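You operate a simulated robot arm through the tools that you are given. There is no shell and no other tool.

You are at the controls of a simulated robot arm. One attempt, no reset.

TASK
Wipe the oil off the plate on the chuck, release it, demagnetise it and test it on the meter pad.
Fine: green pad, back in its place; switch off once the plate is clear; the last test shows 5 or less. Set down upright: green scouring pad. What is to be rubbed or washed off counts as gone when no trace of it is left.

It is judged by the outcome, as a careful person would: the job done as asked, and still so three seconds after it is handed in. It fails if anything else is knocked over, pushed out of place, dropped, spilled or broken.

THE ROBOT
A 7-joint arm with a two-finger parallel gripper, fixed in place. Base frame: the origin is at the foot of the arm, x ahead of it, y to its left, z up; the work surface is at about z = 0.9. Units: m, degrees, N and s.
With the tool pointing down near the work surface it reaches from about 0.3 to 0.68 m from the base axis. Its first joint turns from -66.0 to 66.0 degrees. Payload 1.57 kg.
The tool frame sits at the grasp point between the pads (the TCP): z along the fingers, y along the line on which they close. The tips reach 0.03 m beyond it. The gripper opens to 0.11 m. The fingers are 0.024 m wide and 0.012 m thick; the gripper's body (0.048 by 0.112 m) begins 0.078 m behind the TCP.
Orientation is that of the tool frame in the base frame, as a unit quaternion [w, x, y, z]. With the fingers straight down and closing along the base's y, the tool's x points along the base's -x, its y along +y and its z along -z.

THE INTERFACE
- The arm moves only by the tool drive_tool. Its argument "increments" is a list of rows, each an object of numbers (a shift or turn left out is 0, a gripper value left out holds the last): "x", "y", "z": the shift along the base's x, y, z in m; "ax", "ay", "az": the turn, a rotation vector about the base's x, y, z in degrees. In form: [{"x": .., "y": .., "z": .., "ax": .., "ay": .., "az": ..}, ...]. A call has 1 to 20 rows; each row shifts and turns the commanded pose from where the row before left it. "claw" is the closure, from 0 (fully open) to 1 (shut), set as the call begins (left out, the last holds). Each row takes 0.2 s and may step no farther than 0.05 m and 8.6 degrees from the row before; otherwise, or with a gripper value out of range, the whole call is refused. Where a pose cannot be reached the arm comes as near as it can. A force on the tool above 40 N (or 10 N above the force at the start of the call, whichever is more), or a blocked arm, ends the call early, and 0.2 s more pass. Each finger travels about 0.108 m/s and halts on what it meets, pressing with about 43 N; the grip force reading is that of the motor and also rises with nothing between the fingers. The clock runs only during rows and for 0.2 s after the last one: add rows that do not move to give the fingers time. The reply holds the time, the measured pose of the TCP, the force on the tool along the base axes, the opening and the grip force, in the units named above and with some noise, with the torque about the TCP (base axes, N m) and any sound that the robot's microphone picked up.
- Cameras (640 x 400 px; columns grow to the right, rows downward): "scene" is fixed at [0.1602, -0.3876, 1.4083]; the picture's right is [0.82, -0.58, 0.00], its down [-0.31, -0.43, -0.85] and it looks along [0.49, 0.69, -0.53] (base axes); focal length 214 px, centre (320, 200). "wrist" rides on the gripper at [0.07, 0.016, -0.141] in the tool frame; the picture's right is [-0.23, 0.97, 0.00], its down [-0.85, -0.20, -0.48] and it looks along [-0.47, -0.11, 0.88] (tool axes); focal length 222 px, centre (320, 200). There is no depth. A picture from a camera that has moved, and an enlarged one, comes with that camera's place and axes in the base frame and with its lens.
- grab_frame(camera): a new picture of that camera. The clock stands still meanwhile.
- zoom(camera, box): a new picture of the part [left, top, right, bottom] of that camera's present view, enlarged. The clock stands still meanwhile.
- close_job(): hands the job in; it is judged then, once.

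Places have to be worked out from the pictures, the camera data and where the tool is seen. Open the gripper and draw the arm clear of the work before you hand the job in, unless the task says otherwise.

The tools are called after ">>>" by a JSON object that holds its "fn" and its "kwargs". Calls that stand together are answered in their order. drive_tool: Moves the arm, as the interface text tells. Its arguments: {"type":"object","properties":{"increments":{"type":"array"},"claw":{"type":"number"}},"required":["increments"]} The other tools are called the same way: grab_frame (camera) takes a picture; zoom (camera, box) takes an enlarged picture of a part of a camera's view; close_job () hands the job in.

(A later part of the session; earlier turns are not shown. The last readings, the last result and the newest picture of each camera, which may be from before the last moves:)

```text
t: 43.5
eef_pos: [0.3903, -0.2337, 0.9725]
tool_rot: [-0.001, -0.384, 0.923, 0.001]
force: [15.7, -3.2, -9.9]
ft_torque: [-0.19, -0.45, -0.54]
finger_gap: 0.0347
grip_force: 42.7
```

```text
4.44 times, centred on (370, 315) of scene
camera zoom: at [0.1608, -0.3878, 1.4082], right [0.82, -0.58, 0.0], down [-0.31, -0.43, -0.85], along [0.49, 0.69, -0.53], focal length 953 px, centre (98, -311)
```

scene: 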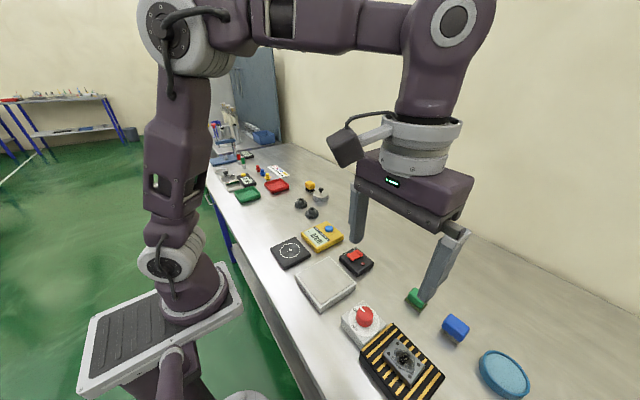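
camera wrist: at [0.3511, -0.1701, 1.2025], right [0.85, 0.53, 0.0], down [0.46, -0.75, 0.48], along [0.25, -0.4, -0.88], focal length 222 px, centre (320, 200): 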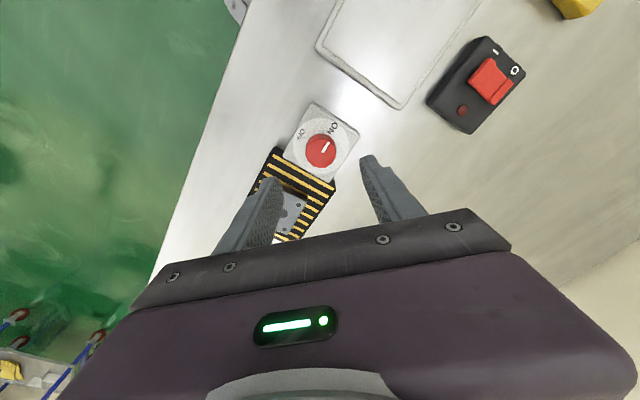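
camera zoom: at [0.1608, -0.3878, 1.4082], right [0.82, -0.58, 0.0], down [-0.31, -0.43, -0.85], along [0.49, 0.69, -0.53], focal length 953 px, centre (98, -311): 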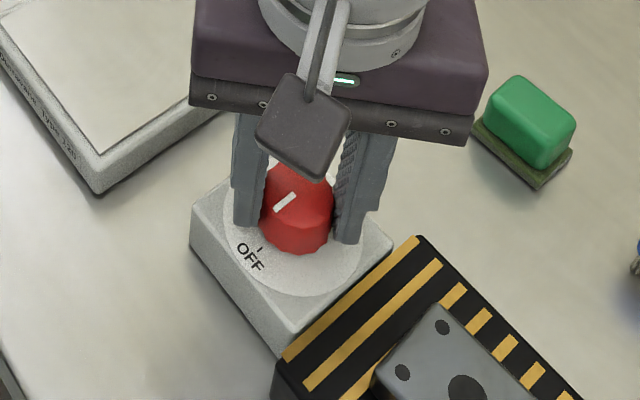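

The pointer now points along -x at the OFF tick and a stop torque is felt. I open the fingers and check.

>>> {"fn": "drive_tool", "kwargs": {"increments": [{}, {}, {}], "claw": 0.4}}

>>> {"fn": "drive_tool", "kwargs": {"increments": [{"z": 0.03}, {"z": 0.04}, {"z": 0.04}, {}], "claw": 0.4}}

>>> {"fn": "grab_frame", "kwargs": {"camera": "wrist"}}

>>> {"fn": "zoom", "kwargs": {"camera": "scene", "box": [320, 270, 480, 400]}}

```text
t: 44.3
eef_pos: [0.3893, -0.2326, 0.974]
tool_rot: [-0.001, -0.383, 0.924, 0.001]
force: [-0.5, 0.0, 0.0]
ft_torque: [-0.02, -0.01, -0.02]
finger_gap: 0.0659
grip_force: 0.1
```

```text
t: 45.3
eef_pos: [0.3882, -0.2323, 1.0851]
tool_rot: [0.0, -0.382, 0.924, 0.002]
force: [0.0, -0.2, -0.6]
ft_torque: [-0.03, 0.03, 0.01]
finger_gap: 0.0661
grip_force: 0.1
```

```text
taken
camera wrist: at [0.3287, -0.269, 1.2263], right [-0.53, 0.85, 0.0], down [0.75, 0.46, 0.48], along [0.4, 0.26, -0.88], focal length 222 px, centre (320, 200)
```

wrist: 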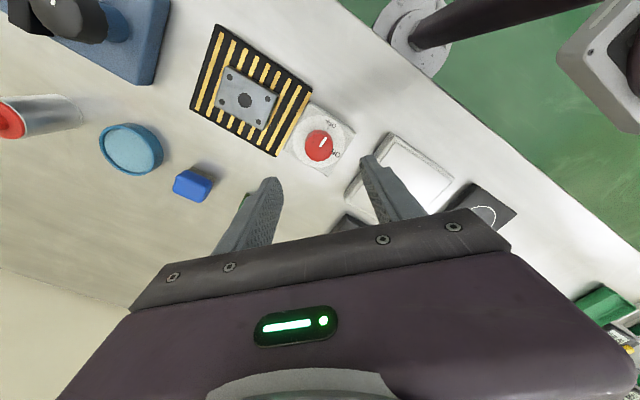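

```text
3.08 times, centred on (400, 335) of scene
camera zoom: at [0.1602, -0.3876, 1.4083], right [0.82, -0.58, 0.0], down [-0.31, -0.43, -0.85], along [0.49, 0.69, -0.53], focal length 660 px, centre (74, -215)
```

zoom: 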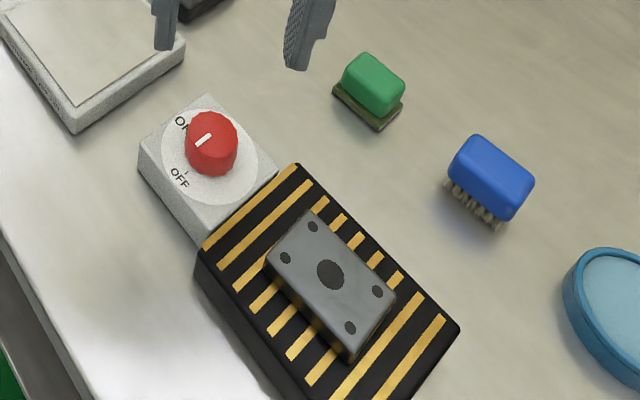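

>>> {"fn": "zoom", "kwargs": {"camera": "wrist", "box": [180, 20, 380, 180]}}

>>> {"fn": "zoom", "kwargs": {"camera": "wrist", "box": [280, 95, 360, 175]}}

>>> {"fn": "zoom", "kwargs": {"camera": "scene", "box": [280, 230, 380, 310]}}

```text
2.50 times, centred on (280, 100) of wrist
camera zoom: at [0.3287, -0.269, 1.2263], right [-0.53, 0.85, 0.0], down [0.75, 0.46, 0.48], along [0.4, 0.26, -0.88], focal length 555 px, centre (420, 450)
```

zoom: 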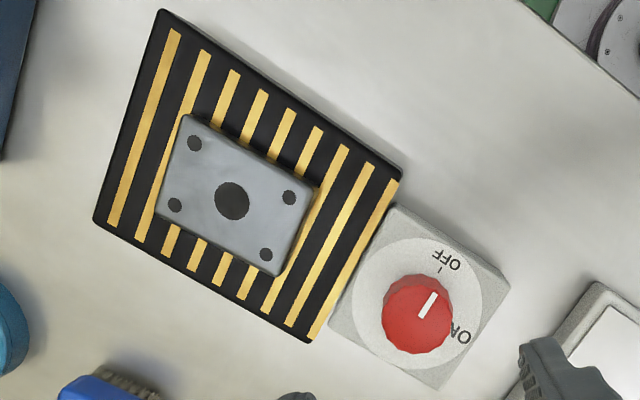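

```text
5.00 times, centred on (320, 135) of wrist
camera zoom: at [0.3287, -0.269, 1.2263], right [-0.53, 0.85, 0.0], down [0.75, 0.46, 0.48], along [0.4, 0.26, -0.88], focal length 1111 px, centre (320, 525)
```

zoom: 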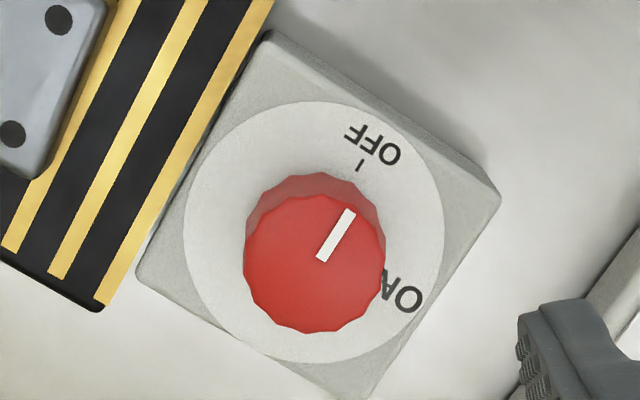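

```text
5.00 times, centred on (330, 270) of scene
camera zoom: at [0.1602, -0.3876, 1.4083], right [0.82, -0.58, 0.0], down [-0.31, -0.43, -0.85], along [0.49, 0.69, -0.53], focal length 1072 px, centre (270, -150)
```

zoom: 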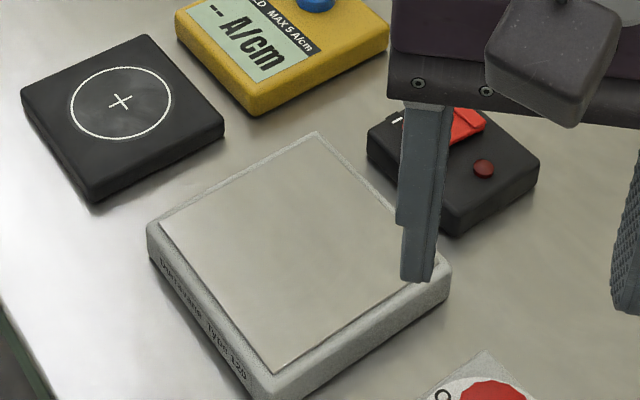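

The knob points at OFF. The plate's centre is about (0.3915, -0.330), turned about 2°. I move over it, turning the gripper back to close along y, with an opening of about 0.084 m.

>>> {"fn": "drive_tool", "kwargs": {"increments": [{"y": -0.016, "az": -7.2}, {"y": -0.016, "az": -7.2}, {"y": -0.016, "az": -7.2}, {"y": -0.016, "az": -7.2}, {"y": -0.016, "az": -7.2}, {"x": 0.0023, "y": -0.017, "az": -7.0}, {"z": -0.03}, {"z": -0.02}, {}], "claw": 0.24}}

>>> {"fn": "zoom", "kwargs": {"camera": "wrist", "box": [220, 60, 420, 220]}}

>>> {"fn": "zoom", "kwargs": {"camera": "scene", "box": [320, 270, 480, 400]}}

```text
t: 47.3
eef_pos: [0.3908, -0.3296, 1.0338]
tool_rot: [0.0, -0.017, 1.0, 0.001]
force: [0.0, -1.4, 0.1]
ft_torque: [0.01, -0.01, 0.03]
finger_gap: 0.0837
grip_force: 0.1
```

```text
2.50 times, centred on (320, 140) of wrist
camera zoom: at [0.3216, -0.3158, 1.175], right [0.19, 0.98, 0.0], down [0.86, -0.17, 0.48], along [0.47, -0.09, -0.88], focal length 555 px, centre (320, 350)
```

zoom: 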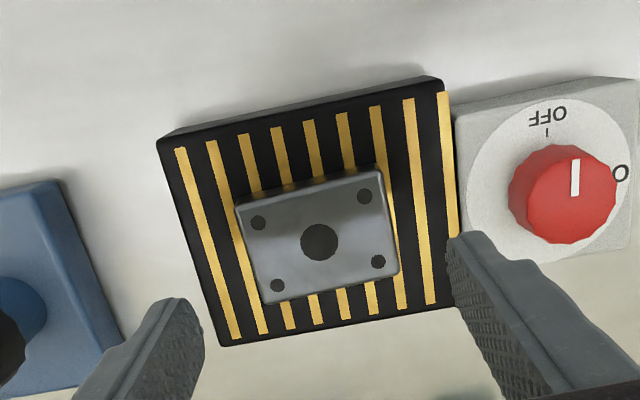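

```text
3.08 times, centred on (400, 335) of scene
camera zoom: at [0.1602, -0.3876, 1.4083], right [0.82, -0.58, 0.0], down [-0.31, -0.43, -0.85], along [0.49, 0.69, -0.53], focal length 660 px, centre (74, -215)
```

zoom: 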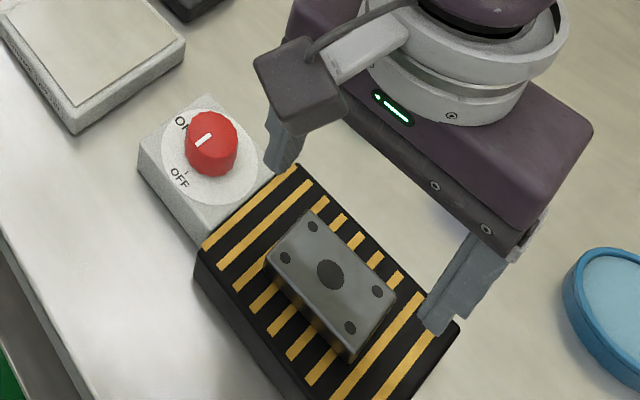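

Plate's centre matches the tool (0.391, -0.330). I lower to z 0.968 so the tips are about level with the plate's lower half, above the chuck face.

>>> {"fn": "drive_tool", "kwargs": {"increments": [{"z": -0.025}, {"z": -0.02}, {"z": -0.012}, {"z": -0.008}, {}], "claw": 0.24}}

>>> {"fn": "zoom", "kwargs": {"camera": "scene", "box": [340, 300, 460, 400]}}

>>> {"fn": "zoom", "kwargs": {"camera": "wrist", "box": [220, 100, 420, 240]}}

```text
t: 48.5
eef_pos: [0.3908, -0.3301, 0.9696]
tool_rot: [0.0, -0.017, 1.0, 0.002]
force: [0.8, 0.7, 0.0]
ft_torque: [0.0, 0.01, 0.01]
finger_gap: 0.0834
grip_force: 0.0
```

```text
4.00 times, centred on (400, 350) of scene
camera zoom: at [0.1602, -0.3876, 1.4083], right [0.82, -0.58, 0.0], down [-0.31, -0.43, -0.85], along [0.49, 0.69, -0.53], focal length 858 px, centre (0, -400)
```

zoom: 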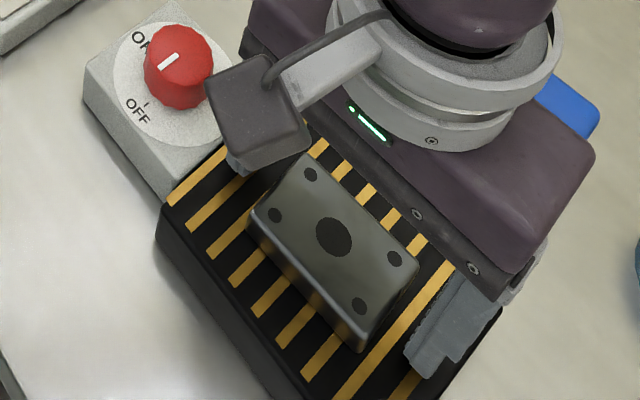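

```text
2.86 times, centred on (320, 170) of wrist
camera zoom: at [0.3217, -0.3154, 1.1104], right [0.19, 0.98, 0.0], down [0.86, -0.17, 0.48], along [0.47, -0.09, -0.88], focal length 635 px, centre (320, 286)
```

zoom: 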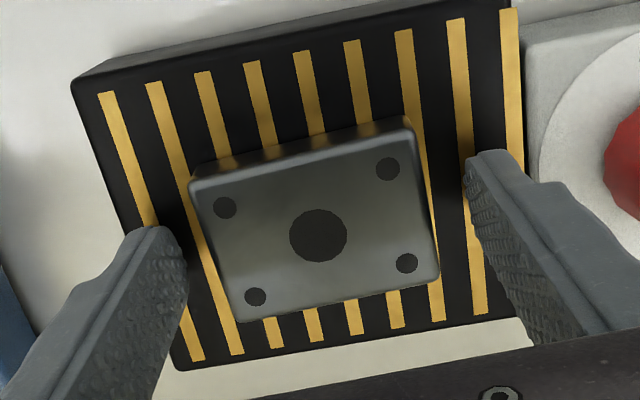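

The plate lies square between the fingers; I close on it.

>>> {"fn": "drive_tool", "kwargs": {"increments": [{}, {}, {}], "claw": 1}}

>>> {"fn": "zoom", "kwargs": {"camera": "wrist", "box": [220, 100, 420, 240]}}

```text
t: 49.3
eef_pos: [0.3918, -0.3303, 0.9683]
tool_rot: [-0.001, -0.017, 1.0, 0.001]
force: [0.2, -0.1, -0.3]
ft_torque: [-0.09, 0.01, 0.03]
finger_gap: 0.0616
grip_force: 43.2
```

```text
2.86 times, centred on (320, 170) of wrist
camera zoom: at [0.3217, -0.3154, 1.1105], right [0.19, 0.98, 0.0], down [0.86, -0.17, 0.48], along [0.47, -0.09, -0.88], focal length 635 px, centre (320, 286)
```

zoom: 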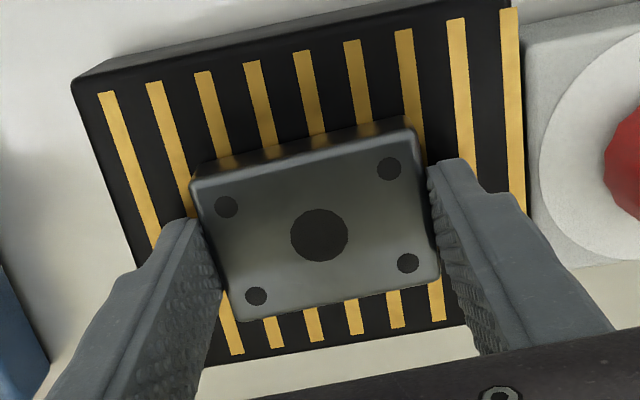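

Held at 0.062 m. I lift 5 mm first to see that the magnet has let go.

>>> {"fn": "drive_tool", "kwargs": {"increments": [{"z": 0.002}, {"z": 0.003}, {}], "claw": 1}}

>>> {"fn": "zoom", "kwargs": {"camera": "scene", "box": [340, 300, 460, 400]}}

```text
t: 50.1
eef_pos: [0.3901, -0.3298, 0.9725]
tool_rot: [0.0, -0.018, 1.0, 0.001]
force: [-0.1, -0.1, -3.5]
ft_torque: [-0.01, 0.01, 0.01]
finger_gap: 0.0616
grip_force: 42.6
```

```text
4.00 times, centred on (400, 350) of scene
camera zoom: at [0.1603, -0.3877, 1.4083], right [0.82, -0.58, 0.0], down [-0.31, -0.43, -0.85], along [0.49, 0.69, -0.53], focal length 858 px, centre (0, -400)
```

zoom: 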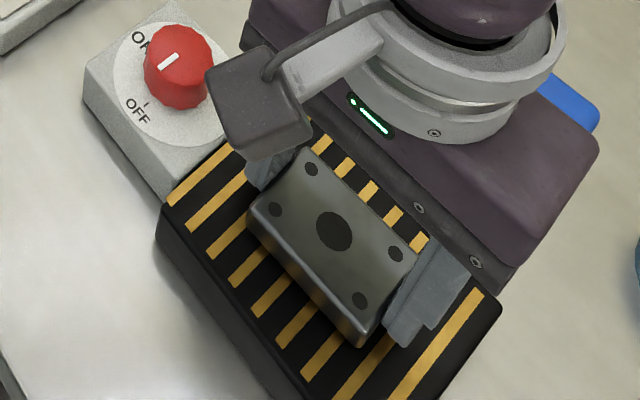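

The plate lifts freely (about 3.5 N weight). I raise it well over the knob and carry it above the demagnetiser, near (0.385, -0.09), for a look.

>>> {"fn": "drive_tool", "kwargs": {"increments": [{"z": 0.02}, {"z": 0.04}, {"z": 0.04}, {"y": 0.04}, {"y": 0.04}, {"y": 0.04}, {"y": 0.04}, {"y": 0.04}, {"y": 0.03, "x": -0.003}, {}, {}], "claw": 1}}

>>> {"fn": "grab_frame", "kwargs": {"camera": "wrist"}}

>>> {"fn": "grab_frame", "kwargs": {"camera": "scene"}}

```text
t: 52.5
eef_pos: [0.3882, -0.0996, 1.0748]
tool_rot: [0.0, -0.018, 1.0, 0.002]
force: [-0.6, 0.1, -3.8]
ft_torque: [0.02, 0.0, 0.0]
finger_gap: 0.0616
grip_force: 43.1
```

```text
taken
camera wrist: at [0.3185, -0.0845, 1.2162], right [0.19, 0.98, 0.0], down [0.86, -0.17, 0.48], along [0.47, -0.09, -0.88], focal length 222 px, centre (320, 200)
```

wrist: 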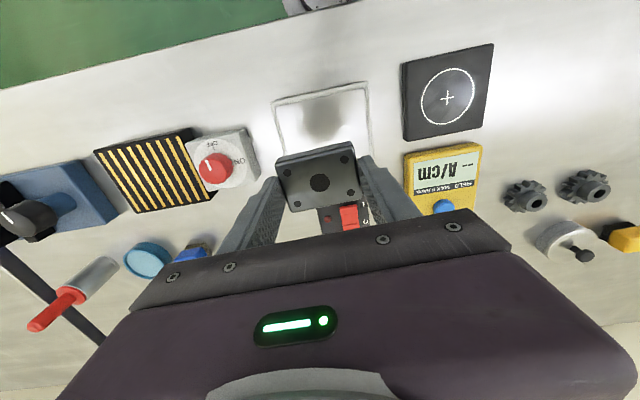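

```text
taken
```

scene: 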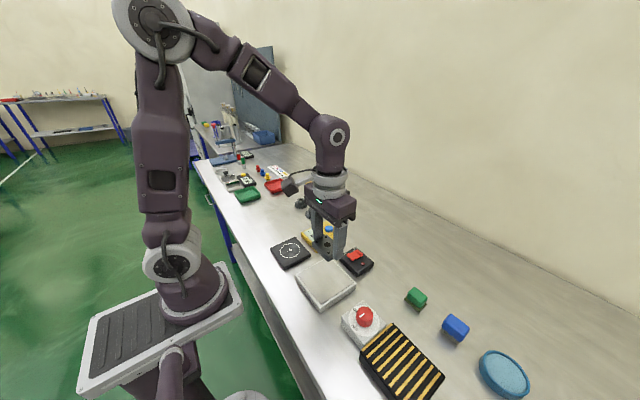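

The demagnetiser's centre works out at about (0.387, -0.0885), top near z 0.93. I shift over it and lower the plate to just above.

>>> {"fn": "drive_tool", "kwargs": {"increments": [{"x": -0.001, "y": 0.011}, {"z": -0.03}, {"z": -0.03}, {"z": -0.025}, {"z": -0.012}, {}], "claw": 1}}

>>> {"fn": "zoom", "kwargs": {"camera": "scene", "box": [280, 220, 400, 320]}}

```text
t: 53.9
eef_pos: [0.3872, -0.0879, 0.9773]
tool_rot: [0.0, -0.017, 1.0, 0.002]
force: [0.1, -0.2, -3.8]
ft_torque: [-0.01, 0.02, 0.01]
finger_gap: 0.0615
grip_force: 43.1
```

```text
4.00 times, centred on (340, 270) of scene
camera zoom: at [0.1603, -0.3876, 1.4083], right [0.82, -0.58, 0.0], down [-0.31, -0.43, -0.85], along [0.49, 0.69, -0.53], focal length 858 px, centre (240, -80)
```

zoom: 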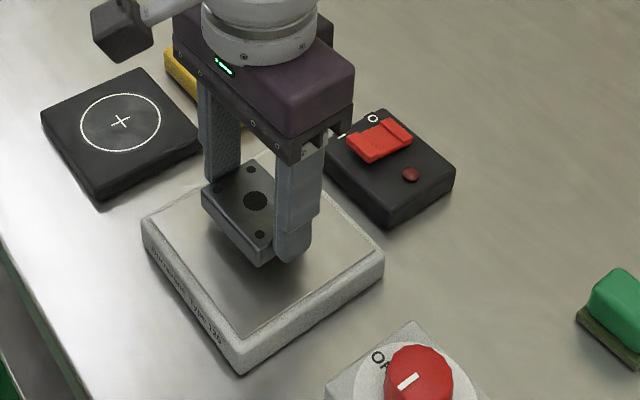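

About a centimetre to go; I creep down and watch the force.

>>> {"fn": "drive_tool", "kwargs": {"increments": [{"z": -0.004}, {"z": -0.002}, {"z": -0.001}, {}], "claw": 1}}

>>> {"fn": "zoom", "kwargs": {"camera": "scene", "box": [290, 240, 390, 310]}}

```text
t: 54.9
eef_pos: [0.387, -0.0883, 0.9696]
tool_rot: [0.0, -0.017, 1.0, 0.001]
force: [0.1, -0.5, -3.6]
ft_torque: [-0.02, 0.0, 0.0]
finger_gap: 0.0613
grip_force: 43.2
```

```text
5.71 times, centred on (340, 275) of scene
camera zoom: at [0.1603, -0.3876, 1.4083], right [0.82, -0.58, 0.0], down [-0.31, -0.43, -0.85], along [0.49, 0.69, -0.53], focal length 1226 px, centre (206, -229)
```

zoom: 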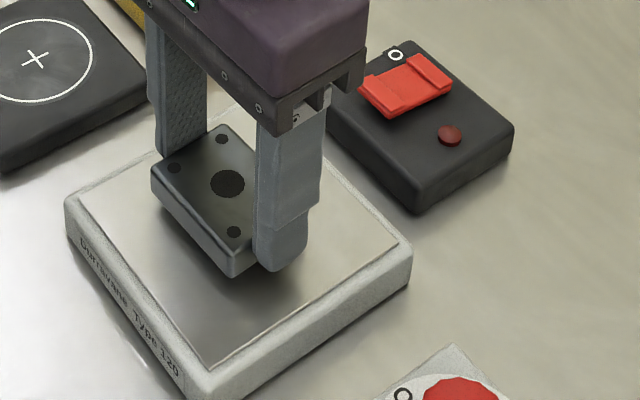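

>>> {"fn": "drive_tool", "kwargs": {"increments": [{"z": -0.0015}, {"z": -0.001}, {}], "claw": 1}}

>>> {"fn": "drive_tool", "kwargs": {"increments": [{"z": -0.001}, {}], "claw": 1}}

```text
t: 55.7
eef_pos: [0.3863, -0.0886, 0.9659]
tool_rot: [0.0, -0.018, 1.0, 0.002]
force: [0.7, 0.1, -3.5]
ft_torque: [0.01, 0.03, 0.01]
finger_gap: 0.062
grip_force: 42.7
```

```text
t: 56.3
eef_pos: [0.3875, -0.0878, 0.9665]
tool_rot: [0.0, -0.017, 1.0, 0.001]
force: [0.7, 0.5, -3.6]
ft_torque: [0.01, 0.03, 0.0]
finger_gap: 0.0615
grip_force: 43.6
```

Still hanging free. I keep creeping down.

>>> {"fn": "drive_tool", "kwargs": {"increments": [{"z": -0.001}, {"z": -0.001}, {}], "claw": 1}}

>>> {"fn": "zoom", "kwargs": {"camera": "scene", "box": [310, 245, 370, 295]}}

```text
t: 57.1
eef_pos: [0.3872, -0.0879, 0.9631]
tool_rot: [0.0, -0.017, 1.0, 0.001]
force: [0.3, -0.2, -3.4]
ft_torque: [-0.02, -0.01, -0.02]
finger_gap: 0.0614
grip_force: 43.1
```

```text
8.00 times, centred on (340, 270) of scene
camera zoom: at [0.1603, -0.3876, 1.4083], right [0.82, -0.58, 0.0], down [-0.31, -0.43, -0.85], along [0.49, 0.69, -0.53], focal length 1716 px, centre (160, -360)
```

zoom: 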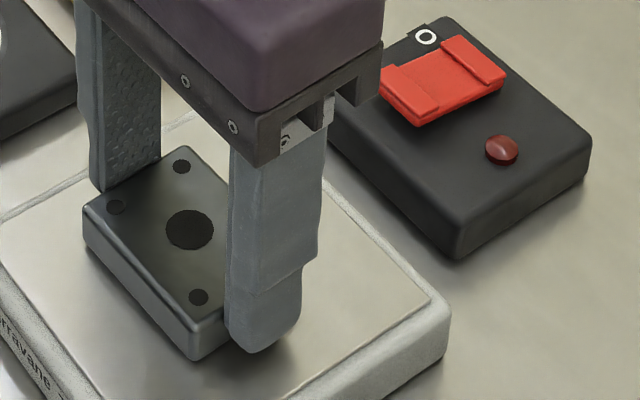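

>>> {"fn": "drive_tool", "kwargs": {"increments": [{"z": -0.001}, {"z": -0.001}, {}], "claw": 1}}

>>> {"fn": "drive_tool", "kwargs": {"increments": [{"z": -0.001}, {}], "claw": 1}}

>>> {"fn": "zoom", "kwargs": {"camera": "scene", "box": [310, 245, 370, 295]}}

```text
t: 57.9
eef_pos: [0.3864, -0.0882, 0.9619]
tool_rot: [0.001, -0.018, 1.0, 0.001]
force: [-2.0, 3.8, 33.6]
ft_torque: [0.09, 0.09, 0.17]
finger_gap: 0.0617
grip_force: 43.1
```

```text
t: 58.5
eef_pos: [0.3863, -0.0881, 0.961]
tool_rot: [0.001, -0.017, 1.0, 0.001]
force: [0.5, 4.2, 34.5]
ft_torque: [0.03, -0.09, 0.19]
finger_gap: 0.0617
grip_force: 42.8
```

```text
8.00 times, centred on (340, 270) of scene
camera zoom: at [0.1598, -0.3875, 1.4084], right [0.82, -0.58, 0.0], down [-0.31, -0.43, -0.85], along [0.49, 0.69, -0.53], focal length 1716 px, centre (160, -360)
```

zoom: 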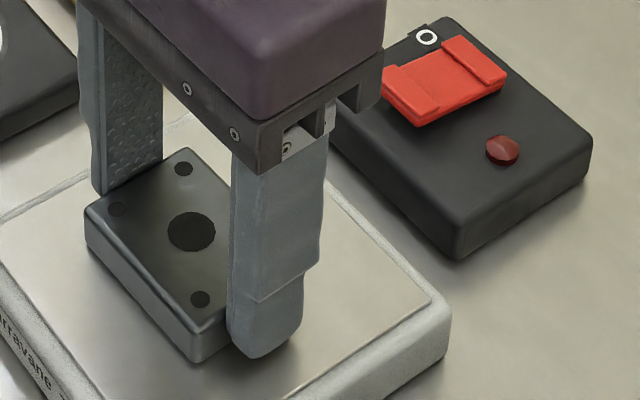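

The plate is down (34 N). I ease up 2 mm to take the press off before opening.

>>> {"fn": "drive_tool", "kwargs": {"increments": [{"z": 0.001}, {"z": 0.0009}, {}], "claw": 1}}

```text
t: 59.3
eef_pos: [0.3872, -0.0876, 0.9624]
tool_rot: [0.0, -0.017, 1.0, 0.003]
force: [0.7, -0.1, -3.8]
ft_torque: [0.04, 0.01, 0.01]
finger_gap: 0.0615
grip_force: 43.1
```

It hangs a hair above again; down half a millimetre.

>>> {"fn": "drive_tool", "kwargs": {"increments": [{"z": -0.0006}, {}], "claw": 1}}

```text
t: 59.9
eef_pos: [0.3868, -0.0876, 0.9617]
tool_rot: [0.0, -0.018, 1.0, 0.003]
force: [1.0, -0.8, -4.4]
ft_torque: [0.02, 0.0, 0.01]
finger_gap: 0.0616
grip_force: 43.1
```

>>> {"fn": "drive_tool", "kwargs": {"increments": [{"z": -0.0006}, {}], "claw": 1}}

```text
t: 60.5
eef_pos: [0.3879, -0.0878, 0.9609]
tool_rot: [0.0, -0.017, 1.0, 0.002]
force: [0.9, 0.4, -3.6]
ft_torque: [0.01, 0.0, -0.01]
finger_gap: 0.0615
grip_force: 43.0
```

>>> {"fn": "drive_tool", "kwargs": {"increments": [{"z": -0.0007}, {}], "claw": 1}}

>>> {"fn": "zoom", "kwargs": {"camera": "wrist", "box": [220, 100, 420, 240]}}

```text
t: 61.1
eef_pos: [0.3861, -0.0885, 0.9609]
tool_rot: [0.0, -0.017, 1.0, 0.001]
force: [-1.8, 1.6, 21.4]
ft_torque: [-0.07, -0.06, -0.04]
finger_gap: 0.0615
grip_force: 43.1
```

```text
2.86 times, centred on (320, 170) of wrist
camera zoom: at [0.3175, -0.0737, 1.1026], right [0.19, 0.98, 0.0], down [0.86, -0.17, 0.48], along [0.47, -0.09, -0.88], focal length 635 px, centre (320, 286)
```

zoom: 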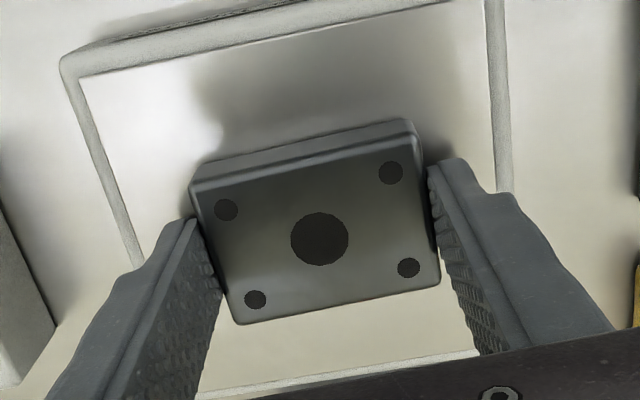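

Contact at 21 N. I ease up 0.4 mm and open the fingers.

>>> {"fn": "drive_tool", "kwargs": {"increments": [{"z": 0.0004}, {}], "claw": 1}}

>>> {"fn": "drive_tool", "kwargs": {"increments": [{}, {}, {}], "claw": 0.24}}

>>> {"fn": "zoom", "kwargs": {"camera": "wrist", "box": [220, 100, 420, 240]}}

```text
t: 61.7
eef_pos: [0.3865, -0.089, 0.9607]
tool_rot: [0.001, -0.017, 1.0, 0.001]
force: [1.4, 0.0, 5.8]
ft_torque: [-0.15, -0.27, 0.05]
finger_gap: 0.0616
grip_force: 43.6
```

```text
t: 62.5
eef_pos: [0.3878, -0.0871, 0.9617]
tool_rot: [0.0, -0.018, 1.0, 0.002]
force: [-0.3, 0.5, 0.5]
ft_torque: [-0.02, 0.0, -0.01]
finger_gap: 0.0836
grip_force: 0.1
```

```text
2.86 times, centred on (320, 170) of wrist
camera zoom: at [0.3176, -0.0737, 1.1028], right [0.19, 0.98, 0.0], down [0.86, -0.17, 0.48], along [0.47, -0.09, -0.88], focal length 635 px, centre (320, 286)
```

zoom: 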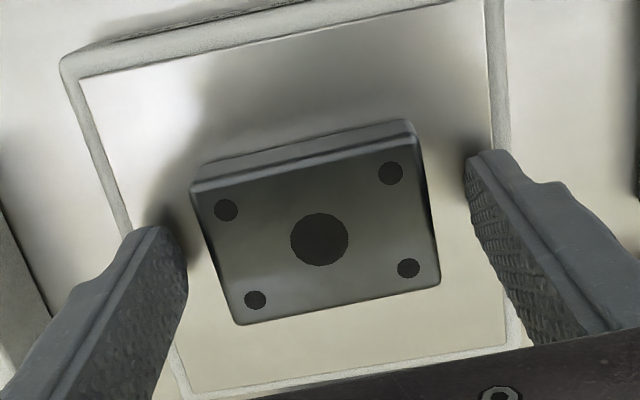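

The plate rests squarely on the demagnetiser. I rise, close the fingers to use them as a pusher, and move towards the rocker switch to view it.

>>> {"fn": "drive_tool", "kwargs": {"increments": [{"z": 0.03}, {"z": 0.04}, {"z": 0.04}, {"x": 0.03, "y": 0.004, "az": -2.0}, {"x": 0.03, "y": 0.004}, {"x": 0.03, "y": 0.004}, {"x": 0.01}, {}], "claw": 0.24}}

>>> {"fn": "drive_tool", "kwargs": {"increments": [{}, {}, {}, {}], "claw": 1}}

>>> {"fn": "zoom", "kwargs": {"camera": "wrist", "box": [220, 60, 420, 220]}}

>>> {"fn": "zoom", "kwargs": {"camera": "scene", "box": [290, 210, 400, 310]}}

```text
t: 64.3
eef_pos: [0.4871, -0.0755, 1.071]
tool_rot: [0.0, 0.0, 1.0, 0.002]
force: [-1.1, -0.4, 0.7]
ft_torque: [-0.02, 0.0, -0.01]
finger_gap: 0.0837
grip_force: 0.1
```

```text
t: 65.3
eef_pos: [0.4867, -0.0755, 1.0719]
tool_rot: [0.001, 0.0, 1.0, 0.002]
force: [0.5, 1.1, -0.2]
ft_torque: [-0.01, 0.02, -0.02]
finger_gap: 0.0
grip_force: 21.3
```

```text
2.50 times, centred on (320, 140) of wrist
camera zoom: at [0.4179, -0.0596, 1.2131], right [0.23, 0.97, 0.0], down [0.85, -0.2, 0.48], along [0.47, -0.11, -0.88], focal length 555 px, centre (320, 350)
```

zoom: 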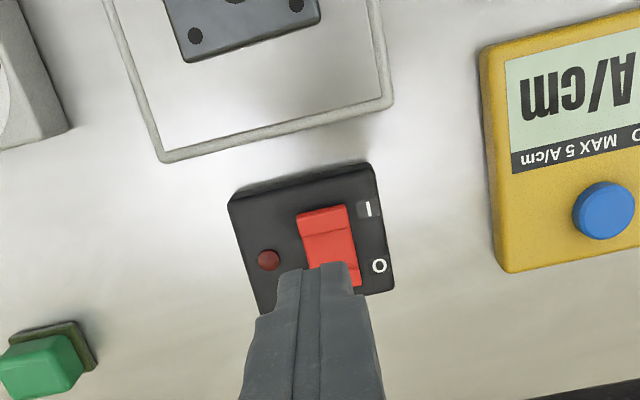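

```text
4.00 times, centred on (345, 260) of scene
camera zoom: at [0.1602, -0.3876, 1.4083], right [0.82, -0.58, 0.0], down [-0.31, -0.43, -0.85], along [0.49, 0.69, -0.53], focal length 858 px, centre (220, -40)
```

zoom: 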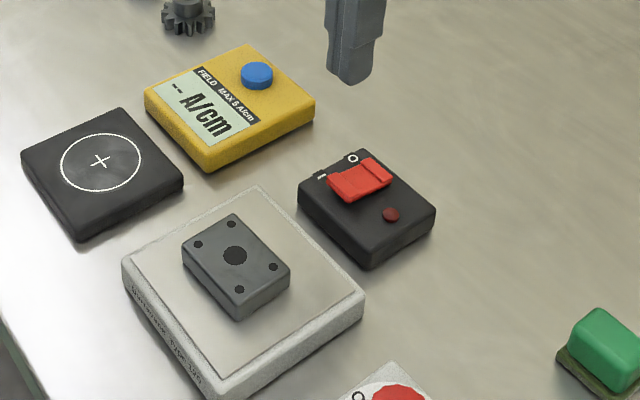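

The rocker's raised "I" end is at about (0.494, -0.076), top near z 0.9375, and the "O" end is pressed (off). I set the closed tips over the I end and go down to just above it.

>>> {"fn": "drive_tool", "kwargs": {"increments": [{"x": 0.002, "z": -0.03}, {"z": -0.03}, {"z": -0.02}, {"z": -0.014}, {}], "claw": 1}}

>>> {"fn": "zoom", "kwargs": {"camera": "scene", "box": [330, 220, 400, 280]}}

>>> {"fn": "zoom", "kwargs": {"camera": "wrist", "box": [240, 110, 400, 230]}}

```text
t: 66.5
eef_pos: [0.4881, -0.0762, 0.9761]
tool_rot: [0.0, 0.0, 1.0, 0.001]
force: [0.2, 0.2, 0.0]
ft_torque: [-0.01, 0.03, -0.04]
finger_gap: 0.0
grip_force: 21.6
```

```text
6.67 times, centred on (365, 250) of scene
camera zoom: at [0.1602, -0.3876, 1.4083], right [0.82, -0.58, 0.0], down [-0.31, -0.43, -0.85], along [0.49, 0.69, -0.53], focal length 1430 px, centre (20, -133)
```

zoom: 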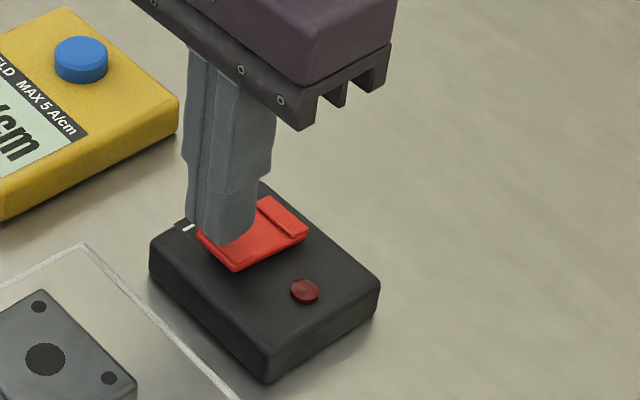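

```text
3.33 times, centred on (320, 170) of wrist
camera zoom: at [0.4198, -0.0589, 1.1184], right [0.23, 0.97, 0.0], down [0.85, -0.2, 0.48], along [0.47, -0.11, -0.88], focal length 740 px, centre (320, 300)
```

zoom: 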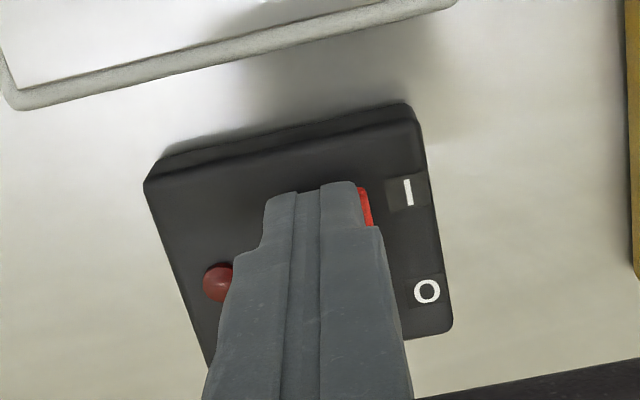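

The tips stand over the I end, clear of the lamp. I press down in small steps and listen for a click.

>>> {"fn": "drive_tool", "kwargs": {"increments": [{"z": -0.002}, {"z": -0.002}, {"z": -0.002}, {"z": -0.001}, {}], "claw": 1}}

```text
t: 67.7
eef_pos: [0.4892, -0.0751, 0.9709]
tool_rot: [-0.001, 0.0, 1.0, 0.002]
force: [-0.2, 1.3, 0.1]
ft_torque: [0.0, -0.02, 0.02]
finger_gap: 0.0
grip_force: 21.3
```

>>> {"fn": "drive_tool", "kwargs": {"increments": [{"z": -0.001}, {"z": -0.001}, {"z": -0.001}, {}], "claw": 1}}

>>> {"fn": "zoom", "kwargs": {"camera": "scene", "box": [330, 220, 400, 280]}}

```text
t: 68.7
eef_pos: [0.4896, -0.0756, 0.9665]
tool_rot: [0.0, 0.0, 1.0, 0.002]
force: [-0.4, -0.2, 0.0]
ft_torque: [0.03, 0.02, -0.03]
finger_gap: 0.0
grip_force: 21.2
```

```text
6.67 times, centred on (365, 250) of scene
camera zoom: at [0.1602, -0.3876, 1.4083], right [0.82, -0.58, 0.0], down [-0.31, -0.43, -0.85], along [0.49, 0.69, -0.53], focal length 1430 px, centre (20, -133)
```

zoom: 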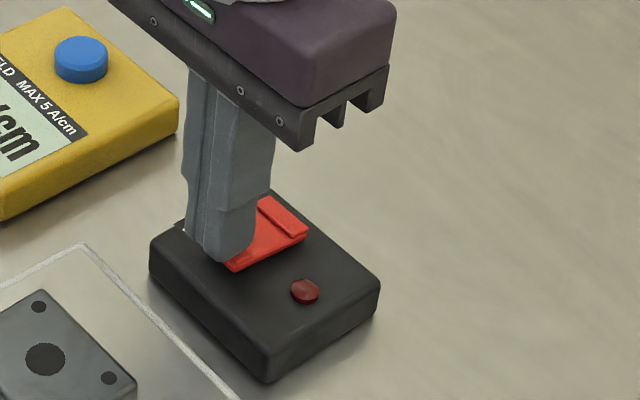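

>>> {"fn": "drive_tool", "kwargs": {"increments": [{"z": -0.001}, {"z": -0.001}, {}], "claw": 1}}

```text
t: 69.5
eef_pos: [0.4887, -0.0765, 0.9651]
tool_rot: [0.0, 0.001, 1.0, 0.002]
force: [-1.3, -0.4, 1.5]
ft_torque: [-0.07, 0.05, -0.01]
finger_gap: 0.0
grip_force: 21.1
```

Tiny contact (1.5 N) begins. I press further.

>>> {"fn": "drive_tool", "kwargs": {"increments": [{"z": -0.001}, {"z": -0.001}, {}], "claw": 1}}

```text
t: 70.3
eef_pos: [0.4896, -0.0762, 0.9632]
tool_rot: [0.0, 0.0, 1.0, 0.001]
force: [-0.2, 0.9, 0.1]
ft_torque: [0.0, 0.02, -0.01]
finger_gap: 0.0
grip_force: 21.2
```

>>> {"fn": "zoom", "kwargs": {"camera": "scene", "box": [330, 220, 400, 280]}}

>>> {"fn": "zoom", "kwargs": {"camera": "wrist", "box": [240, 110, 400, 230]}}

```text
6.67 times, centred on (365, 250) of scene
camera zoom: at [0.1602, -0.3876, 1.4083], right [0.82, -0.58, 0.0], down [-0.31, -0.43, -0.85], along [0.49, 0.69, -0.53], focal length 1430 px, centre (20, -133)
```

zoom: 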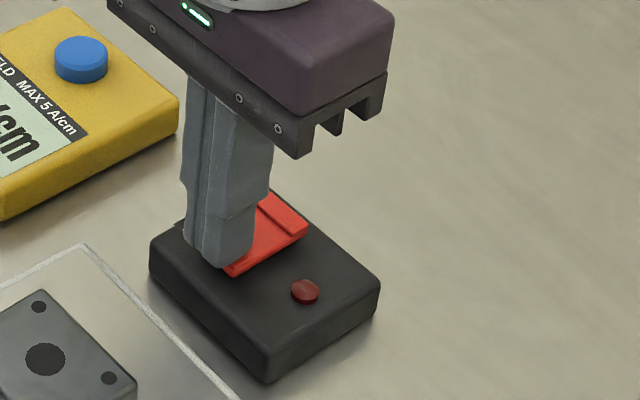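

```text
3.33 times, centred on (320, 170) of wrist
camera zoom: at [0.4199, -0.0594, 1.1049], right [0.23, 0.97, 0.0], down [0.86, -0.2, 0.48], along [0.47, -0.11, -0.88], focal length 740 px, centre (320, 300)
```

zoom: 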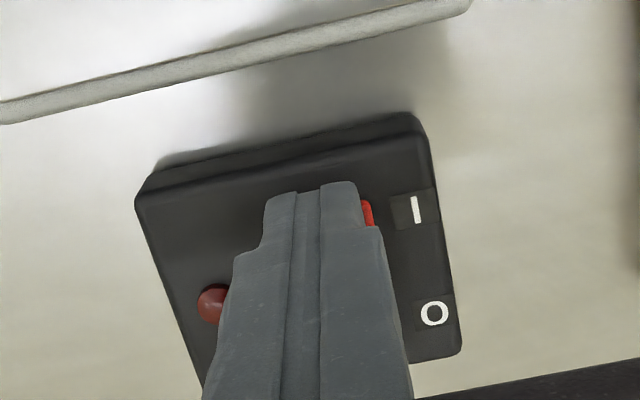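

The rocker seems to be tilting with little resistance; I keep pressing.

>>> {"fn": "drive_tool", "kwargs": {"increments": [{"z": -0.001}, {"z": -0.001}, {}], "claw": 1}}

>>> {"fn": "zoom", "kwargs": {"camera": "scene", "box": [330, 220, 400, 280]}}

```text
t: 71.1
eef_pos: [0.488, -0.0764, 0.9621]
tool_rot: [0.001, 0.0, 1.0, 0.003]
force: [-2.2, 1.5, 11.1]
ft_torque: [0.03, -0.08, -0.04]
finger_gap: 0.0002
grip_force: 21.4
heard: click
```

```text
6.67 times, centred on (365, 250) of scene
camera zoom: at [0.16, -0.3876, 1.4084], right [0.82, -0.58, 0.0], down [-0.31, -0.43, -0.85], along [0.49, 0.69, -0.53], focal length 1430 px, centre (20, -133)
```

zoom: 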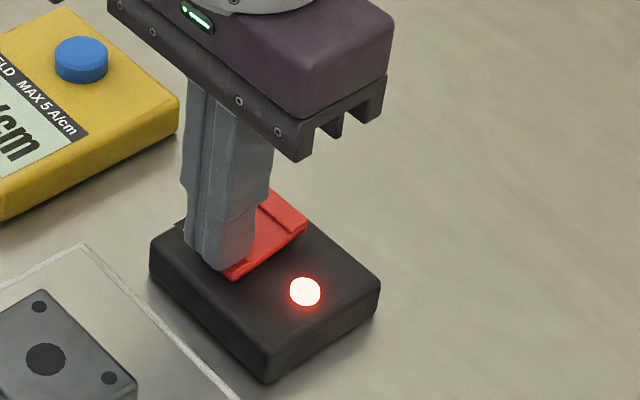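

A click and the lamp is lit: the demagnetiser is on. I rise, open the fingers to 0.084 and go back above the plate.

>>> {"fn": "drive_tool", "kwargs": {"increments": [{"z": 0.03}, {"z": 0.04}, {"z": 0.04}, {"x": -0.034, "y": -0.004, "az": 2.0}, {"x": -0.034, "y": -0.004}, {"x": -0.034, "y": -0.004}, {}], "claw": 1}}

>>> {"fn": "drive_tool", "kwargs": {"increments": [{}, {}, {}], "claw": 0.24}}

>>> {"fn": "zoom", "kwargs": {"camera": "wrist", "box": [220, 60, 420, 220]}}

>>> {"fn": "zoom", "kwargs": {"camera": "scene", "box": [280, 210, 400, 310]}}

```text
t: 72.7
eef_pos: [0.3849, -0.088, 1.072]
tool_rot: [-0.001, -0.018, 1.0, 0.002]
force: [0.3, -0.2, 0.2]
ft_torque: [0.04, 0.01, 0.01]
finger_gap: 0.0003
grip_force: 21.4
```

```text
t: 73.5
eef_pos: [0.3867, -0.0878, 1.071]
tool_rot: [0.0, -0.017, 1.0, 0.002]
force: [-0.3, -0.5, -0.1]
ft_torque: [0.02, -0.01, 0.04]
finger_gap: 0.0837
grip_force: 0.1
```

```text
2.50 times, centred on (320, 140) of wrist
camera zoom: at [0.3169, -0.0741, 1.2133], right [0.19, 0.98, 0.0], down [0.86, -0.17, 0.48], along [0.47, -0.09, -0.88], focal length 555 px, centre (320, 350)
```

zoom: 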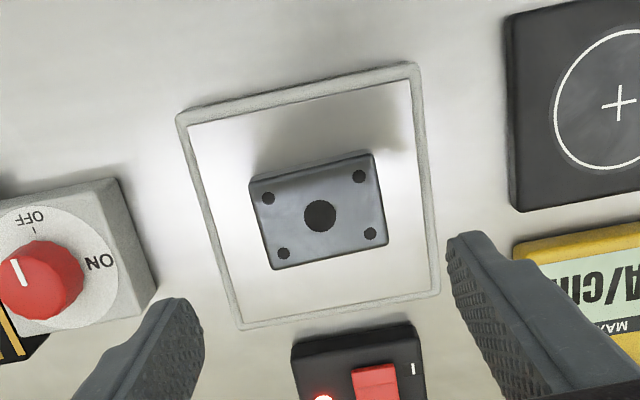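

```text
4.00 times, centred on (340, 260) of scene
camera zoom: at [0.1602, -0.3876, 1.4083], right [0.82, -0.58, 0.0], down [-0.31, -0.43, -0.85], along [0.49, 0.69, -0.53], focal length 858 px, centre (240, -40)
```

zoom: 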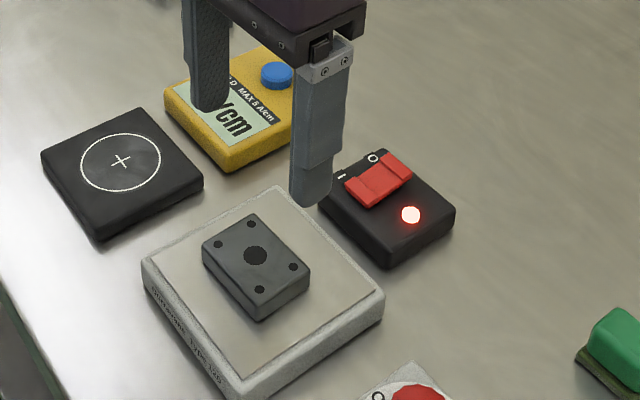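

Plate still centred under the gripper at (0.387, -0.088). I lower to z 0.962 and grip it.

>>> {"fn": "drive_tool", "kwargs": {"increments": [{"z": -0.04}, {"z": -0.03}, {"z": -0.02}, {"z": -0.012}, {"z": -0.0068}, {}], "claw": 0.24}}

>>> {"fn": "drive_tool", "kwargs": {"increments": [{}, {}, {}], "claw": 1}}

>>> {"fn": "zoom", "kwargs": {"camera": "wrist", "box": [220, 100, 420, 240]}}

```text
t: 74.9
eef_pos: [0.3863, -0.0876, 0.9614]
tool_rot: [0.0, -0.017, 1.0, 0.003]
force: [1.3, -0.2, 0.2]
ft_torque: [-0.01, -0.03, 0.01]
finger_gap: 0.0832
grip_force: 0.0
```

```text
t: 75.7
eef_pos: [0.3855, -0.0876, 0.9628]
tool_rot: [0.0, -0.017, 1.0, 0.001]
force: [0.0, -0.1, 0.3]
ft_torque: [-0.01, -0.02, 0.02]
finger_gap: 0.0612
grip_force: 43.1
```

```text
2.86 times, centred on (320, 170) of wrist
camera zoom: at [0.3172, -0.0739, 1.1039], right [0.19, 0.98, 0.0], down [0.86, -0.17, 0.48], along [0.47, -0.09, -0.88], focal length 635 px, centre (320, 286)
```

zoom: 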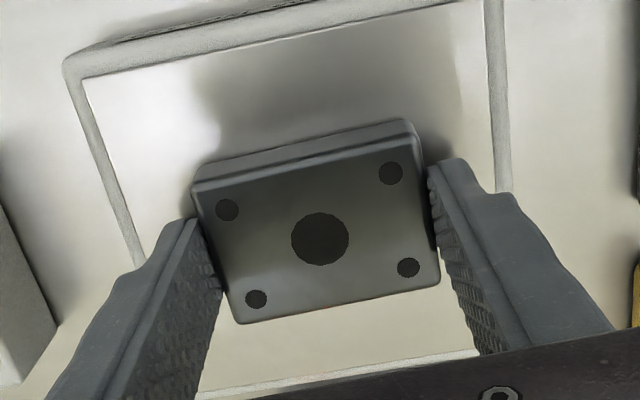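

Gripped. Now I draw the plate away slowly, straight up at about 1 cm/s.

>>> {"fn": "drive_tool", "kwargs": {"increments": [{"z": 0.002}, {"z": 0.002}, {"z": 0.002}, {"z": 0.002}, {"z": 0.002}, {"z": 0.002}, {"z": 0.002}, {"z": 0.002}, {"z": 0.002}, {"z": 0.002}, {"z": 0.002}, {"z": 0.002}, {"z": 0.002}, {"z": 0.002}, {"z": 0.002}, {"z": 0.002}, {"z": 0.002}, {"z": 0.002}, {"z": 0.002}, {"z": 0.002}], "claw": 1}}

>>> {"fn": "drive_tool", "kwargs": {"increments": [{"z": 0.002}, {"z": 0.002}, {"z": 0.002}, {"z": 0.002}, {"z": 0.002}, {"z": 0.002}, {"z": 0.002}, {"z": 0.002}, {"z": 0.002}, {"z": 0.002}, {"z": 0.002}, {"z": 0.002}, {"z": 0.002}, {"z": 0.002}, {"z": 0.002}, {"z": 0.002}, {"z": 0.002}, {"z": 0.002}, {"z": 0.002}, {"z": 0.002}], "claw": 1}}

>>> {"fn": "drive_tool", "kwargs": {"increments": [{"z": 0.002}, {"z": 0.002}, {"z": 0.002}, {"z": 0.002}, {"z": 0.002}, {"z": 0.002}, {"z": 0.002}, {"z": 0.002}, {"z": 0.002}, {"z": 0.002}, {"z": 0.003}, {"z": 0.003}, {"z": 0.003}, {"z": 0.003}, {"z": 0.003}, {"z": 0.003}, {"z": 0.003}, {"z": 0.003}, {"z": 0.003}, {"z": 0.003}], "claw": 1}}

```text
t: 79.9
eef_pos: [0.3875, -0.088, 1.0015]
tool_rot: [-0.001, -0.017, 1.0, 0.001]
force: [-0.8, 0.3, -4.9]
ft_torque: [0.02, 0.0, -0.03]
finger_gap: 0.0615
grip_force: 42.6
```

```text
t: 84.1
eef_pos: [0.3865, -0.0885, 1.0418]
tool_rot: [0.0, -0.018, 1.0, 0.001]
force: [-0.7, -0.7, -3.2]
ft_torque: [0.04, -0.02, 0.0]
finger_gap: 0.0613
grip_force: 43.4
```

```text
t: 88.3
eef_pos: [0.386, -0.0874, 1.0917]
tool_rot: [0.0, -0.018, 1.0, 0.002]
force: [-0.4, -0.3, -4.1]
ft_torque: [-0.02, 0.02, 0.03]
finger_gap: 0.0617
grip_force: 42.6
```

About 13 cm up. I continue upward at 2 cm/s, then carry it across towards the meter pad (cross at about (0.369, 0.063)).

>>> {"fn": "drive_tool", "kwargs": {"increments": [{"z": 0.004}, {"z": 0.004}, {"z": 0.004}, {"z": 0.004}, {"z": 0.004}, {"z": 0.004}, {"z": 0.004}, {"z": 0.004}, {"z": 0.004}, {"z": 0.004}, {"z": 0.004}, {"z": 0.004}, {"z": 0.004}, {"z": 0.004}, {"z": 0.004}, {"z": 0.005}, {"z": 0.005}, {"z": 0.005}, {"z": 0.005}], "claw": 1}}

>>> {"fn": "drive_tool", "kwargs": {"increments": [{"x": -0.001, "y": 0.01}, {"x": -0.001, "y": 0.01}, {"x": -0.001, "y": 0.01}, {"x": -0.001, "y": 0.01}, {"x": -0.001, "y": 0.01}, {"x": -0.001, "y": 0.01}, {"x": -0.001, "y": 0.01}, {"x": -0.001, "y": 0.01}, {"x": -0.001, "y": 0.01}, {"x": -0.001, "y": 0.01}, {"x": -0.001, "y": 0.01}, {"x": -0.001, "y": 0.01}, {"x": -0.002, "y": 0.01}, {"x": -0.002, "y": 0.01}, {"x": -0.002, "y": 0.011}, {}], "claw": 1}}

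>>> {"fn": "grab_frame", "kwargs": {"camera": "wrist"}}

>>> {"fn": "grab_frame", "kwargs": {"camera": "scene"}}

```text
t: 92.3
eef_pos: [0.3882, -0.0887, 1.1718]
tool_rot: [0.0, -0.017, 1.0, 0.002]
force: [0.6, 0.3, -3.0]
ft_torque: [-0.01, 0.01, 0.02]
finger_gap: 0.0611
grip_force: 43.2
```

```text
t: 95.7
eef_pos: [0.3689, 0.0637, 1.1732]
tool_rot: [0.0, -0.018, 1.0, 0.003]
force: [0.2, 0.3, -3.4]
ft_torque: [-0.03, 0.01, -0.03]
finger_gap: 0.0614
grip_force: 43.2
```

```text
taken
camera wrist: at [0.2994, 0.0772, 1.3139], right [0.19, 0.98, 0.0], down [0.86, -0.17, 0.48], along [0.47, -0.09, -0.88], focal length 222 px, centre (320, 200)
```

wrist: 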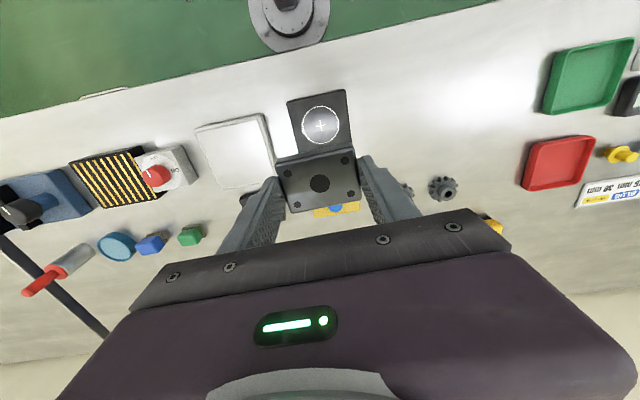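

```text
taken
```

scene: 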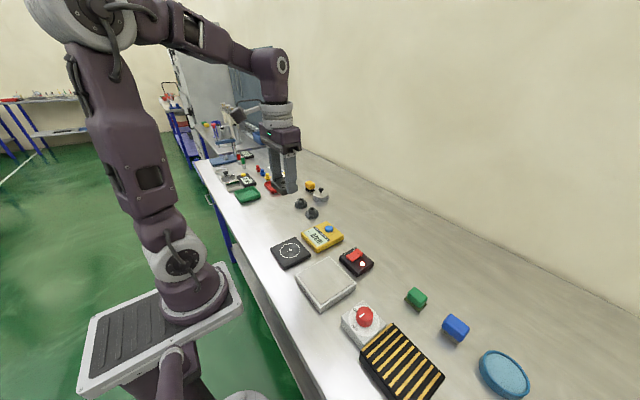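

The cross is right beneath the tool. I lower the plate to just above the meter pad.

>>> {"fn": "drive_tool", "kwargs": {"increments": [{"z": -0.02}, {"z": -0.02}, {"z": -0.02}, {"z": -0.02}, {"z": -0.02}, {"z": -0.02}, {"z": -0.02}, {"z": -0.02}, {"z": -0.02}, {"z": -0.02}, {"z": -0.007}, {}], "claw": 1}}

>>> {"fn": "zoom", "kwargs": {"camera": "scene", "box": [250, 200, 350, 280]}}

>>> {"fn": "zoom", "kwargs": {"camera": "wrist", "box": [220, 80, 420, 220]}}

```text
t: 98.3
eef_pos: [0.3684, 0.0633, 0.9653]
tool_rot: [0.0, -0.017, 1.0, 0.002]
force: [-0.6, -0.5, -4.1]
ft_torque: [0.0, 0.01, 0.0]
finger_gap: 0.0615
grip_force: 42.6
```

```text
5.00 times, centred on (300, 240) of scene
camera zoom: at [0.1603, -0.3876, 1.4083], right [0.82, -0.58, 0.0], down [-0.31, -0.43, -0.85], along [0.49, 0.69, -0.53], focal length 1072 px, centre (420, 0)
```

zoom: 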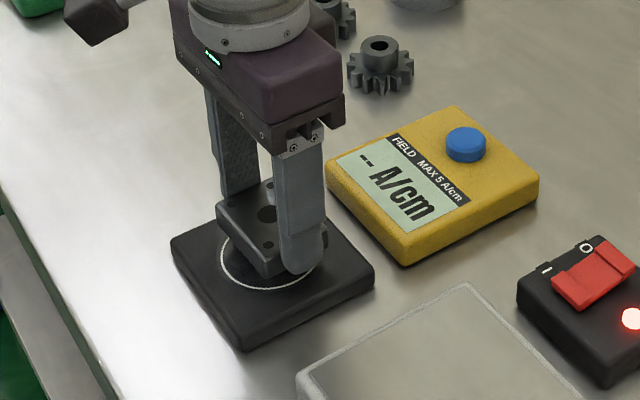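

```text
2.86 times, centred on (320, 150) of wrist
camera zoom: at [0.2994, 0.0771, 1.1071], right [0.19, 0.98, 0.0], down [0.86, -0.17, 0.48], along [0.47, -0.09, -0.88], focal length 635 px, centre (320, 343)
```

zoom: 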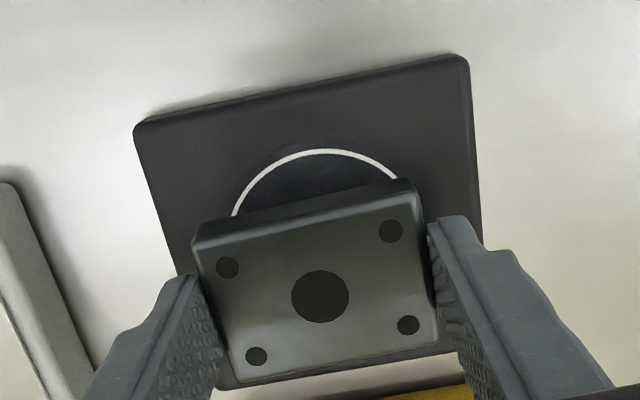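

Well centred over the ring. I creep down further.

>>> {"fn": "drive_tool", "kwargs": {"increments": [{"z": -0.002}, {"z": -0.002}, {"z": -0.001}, {}], "claw": 1}}

>>> {"fn": "zoom", "kwargs": {"camera": "scene", "box": [270, 220, 330, 270]}}

```text
t: 99.3
eef_pos: [0.3688, 0.0635, 0.9594]
tool_rot: [-0.001, -0.018, 1.0, 0.002]
force: [0.2, -0.3, -4.1]
ft_torque: [0.0, 0.0, -0.01]
finger_gap: 0.0614
grip_force: 42.7
```

```text
8.00 times, centred on (300, 245) of scene
camera zoom: at [0.1603, -0.3876, 1.4083], right [0.82, -0.58, 0.0], down [-0.31, -0.43, -0.85], along [0.49, 0.69, -0.53], focal length 1716 px, centre (480, -160)
```

zoom: 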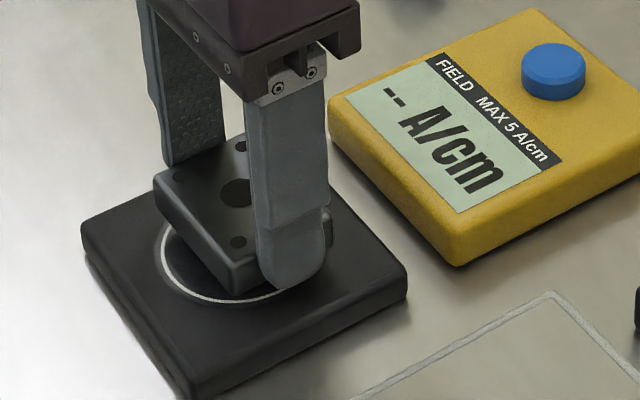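

>>> {"fn": "drive_tool", "kwargs": {"increments": [{"z": -0.002}, {"z": -0.001}, {}], "claw": 1}}

```text
t: 100.1
eef_pos: [0.3691, 0.0634, 0.9573]
tool_rot: [0.0, -0.018, 1.0, 0.002]
force: [-0.8, -0.2, -3.8]
ft_torque: [0.0, -0.03, 0.03]
finger_gap: 0.0615
grip_force: 42.6
```

Still hanging free; two millimetres more in small steps.

>>> {"fn": "drive_tool", "kwargs": {"increments": [{"z": -0.001}, {"z": -0.001}, {}], "claw": 1}}

```text
t: 100.9
eef_pos: [0.3685, 0.063, 0.9556]
tool_rot: [-0.001, -0.017, 1.0, 0.003]
force: [0.5, -0.5, -3.8]
ft_torque: [0.08, 0.0, 0.0]
finger_gap: 0.0616
grip_force: 43.2
```

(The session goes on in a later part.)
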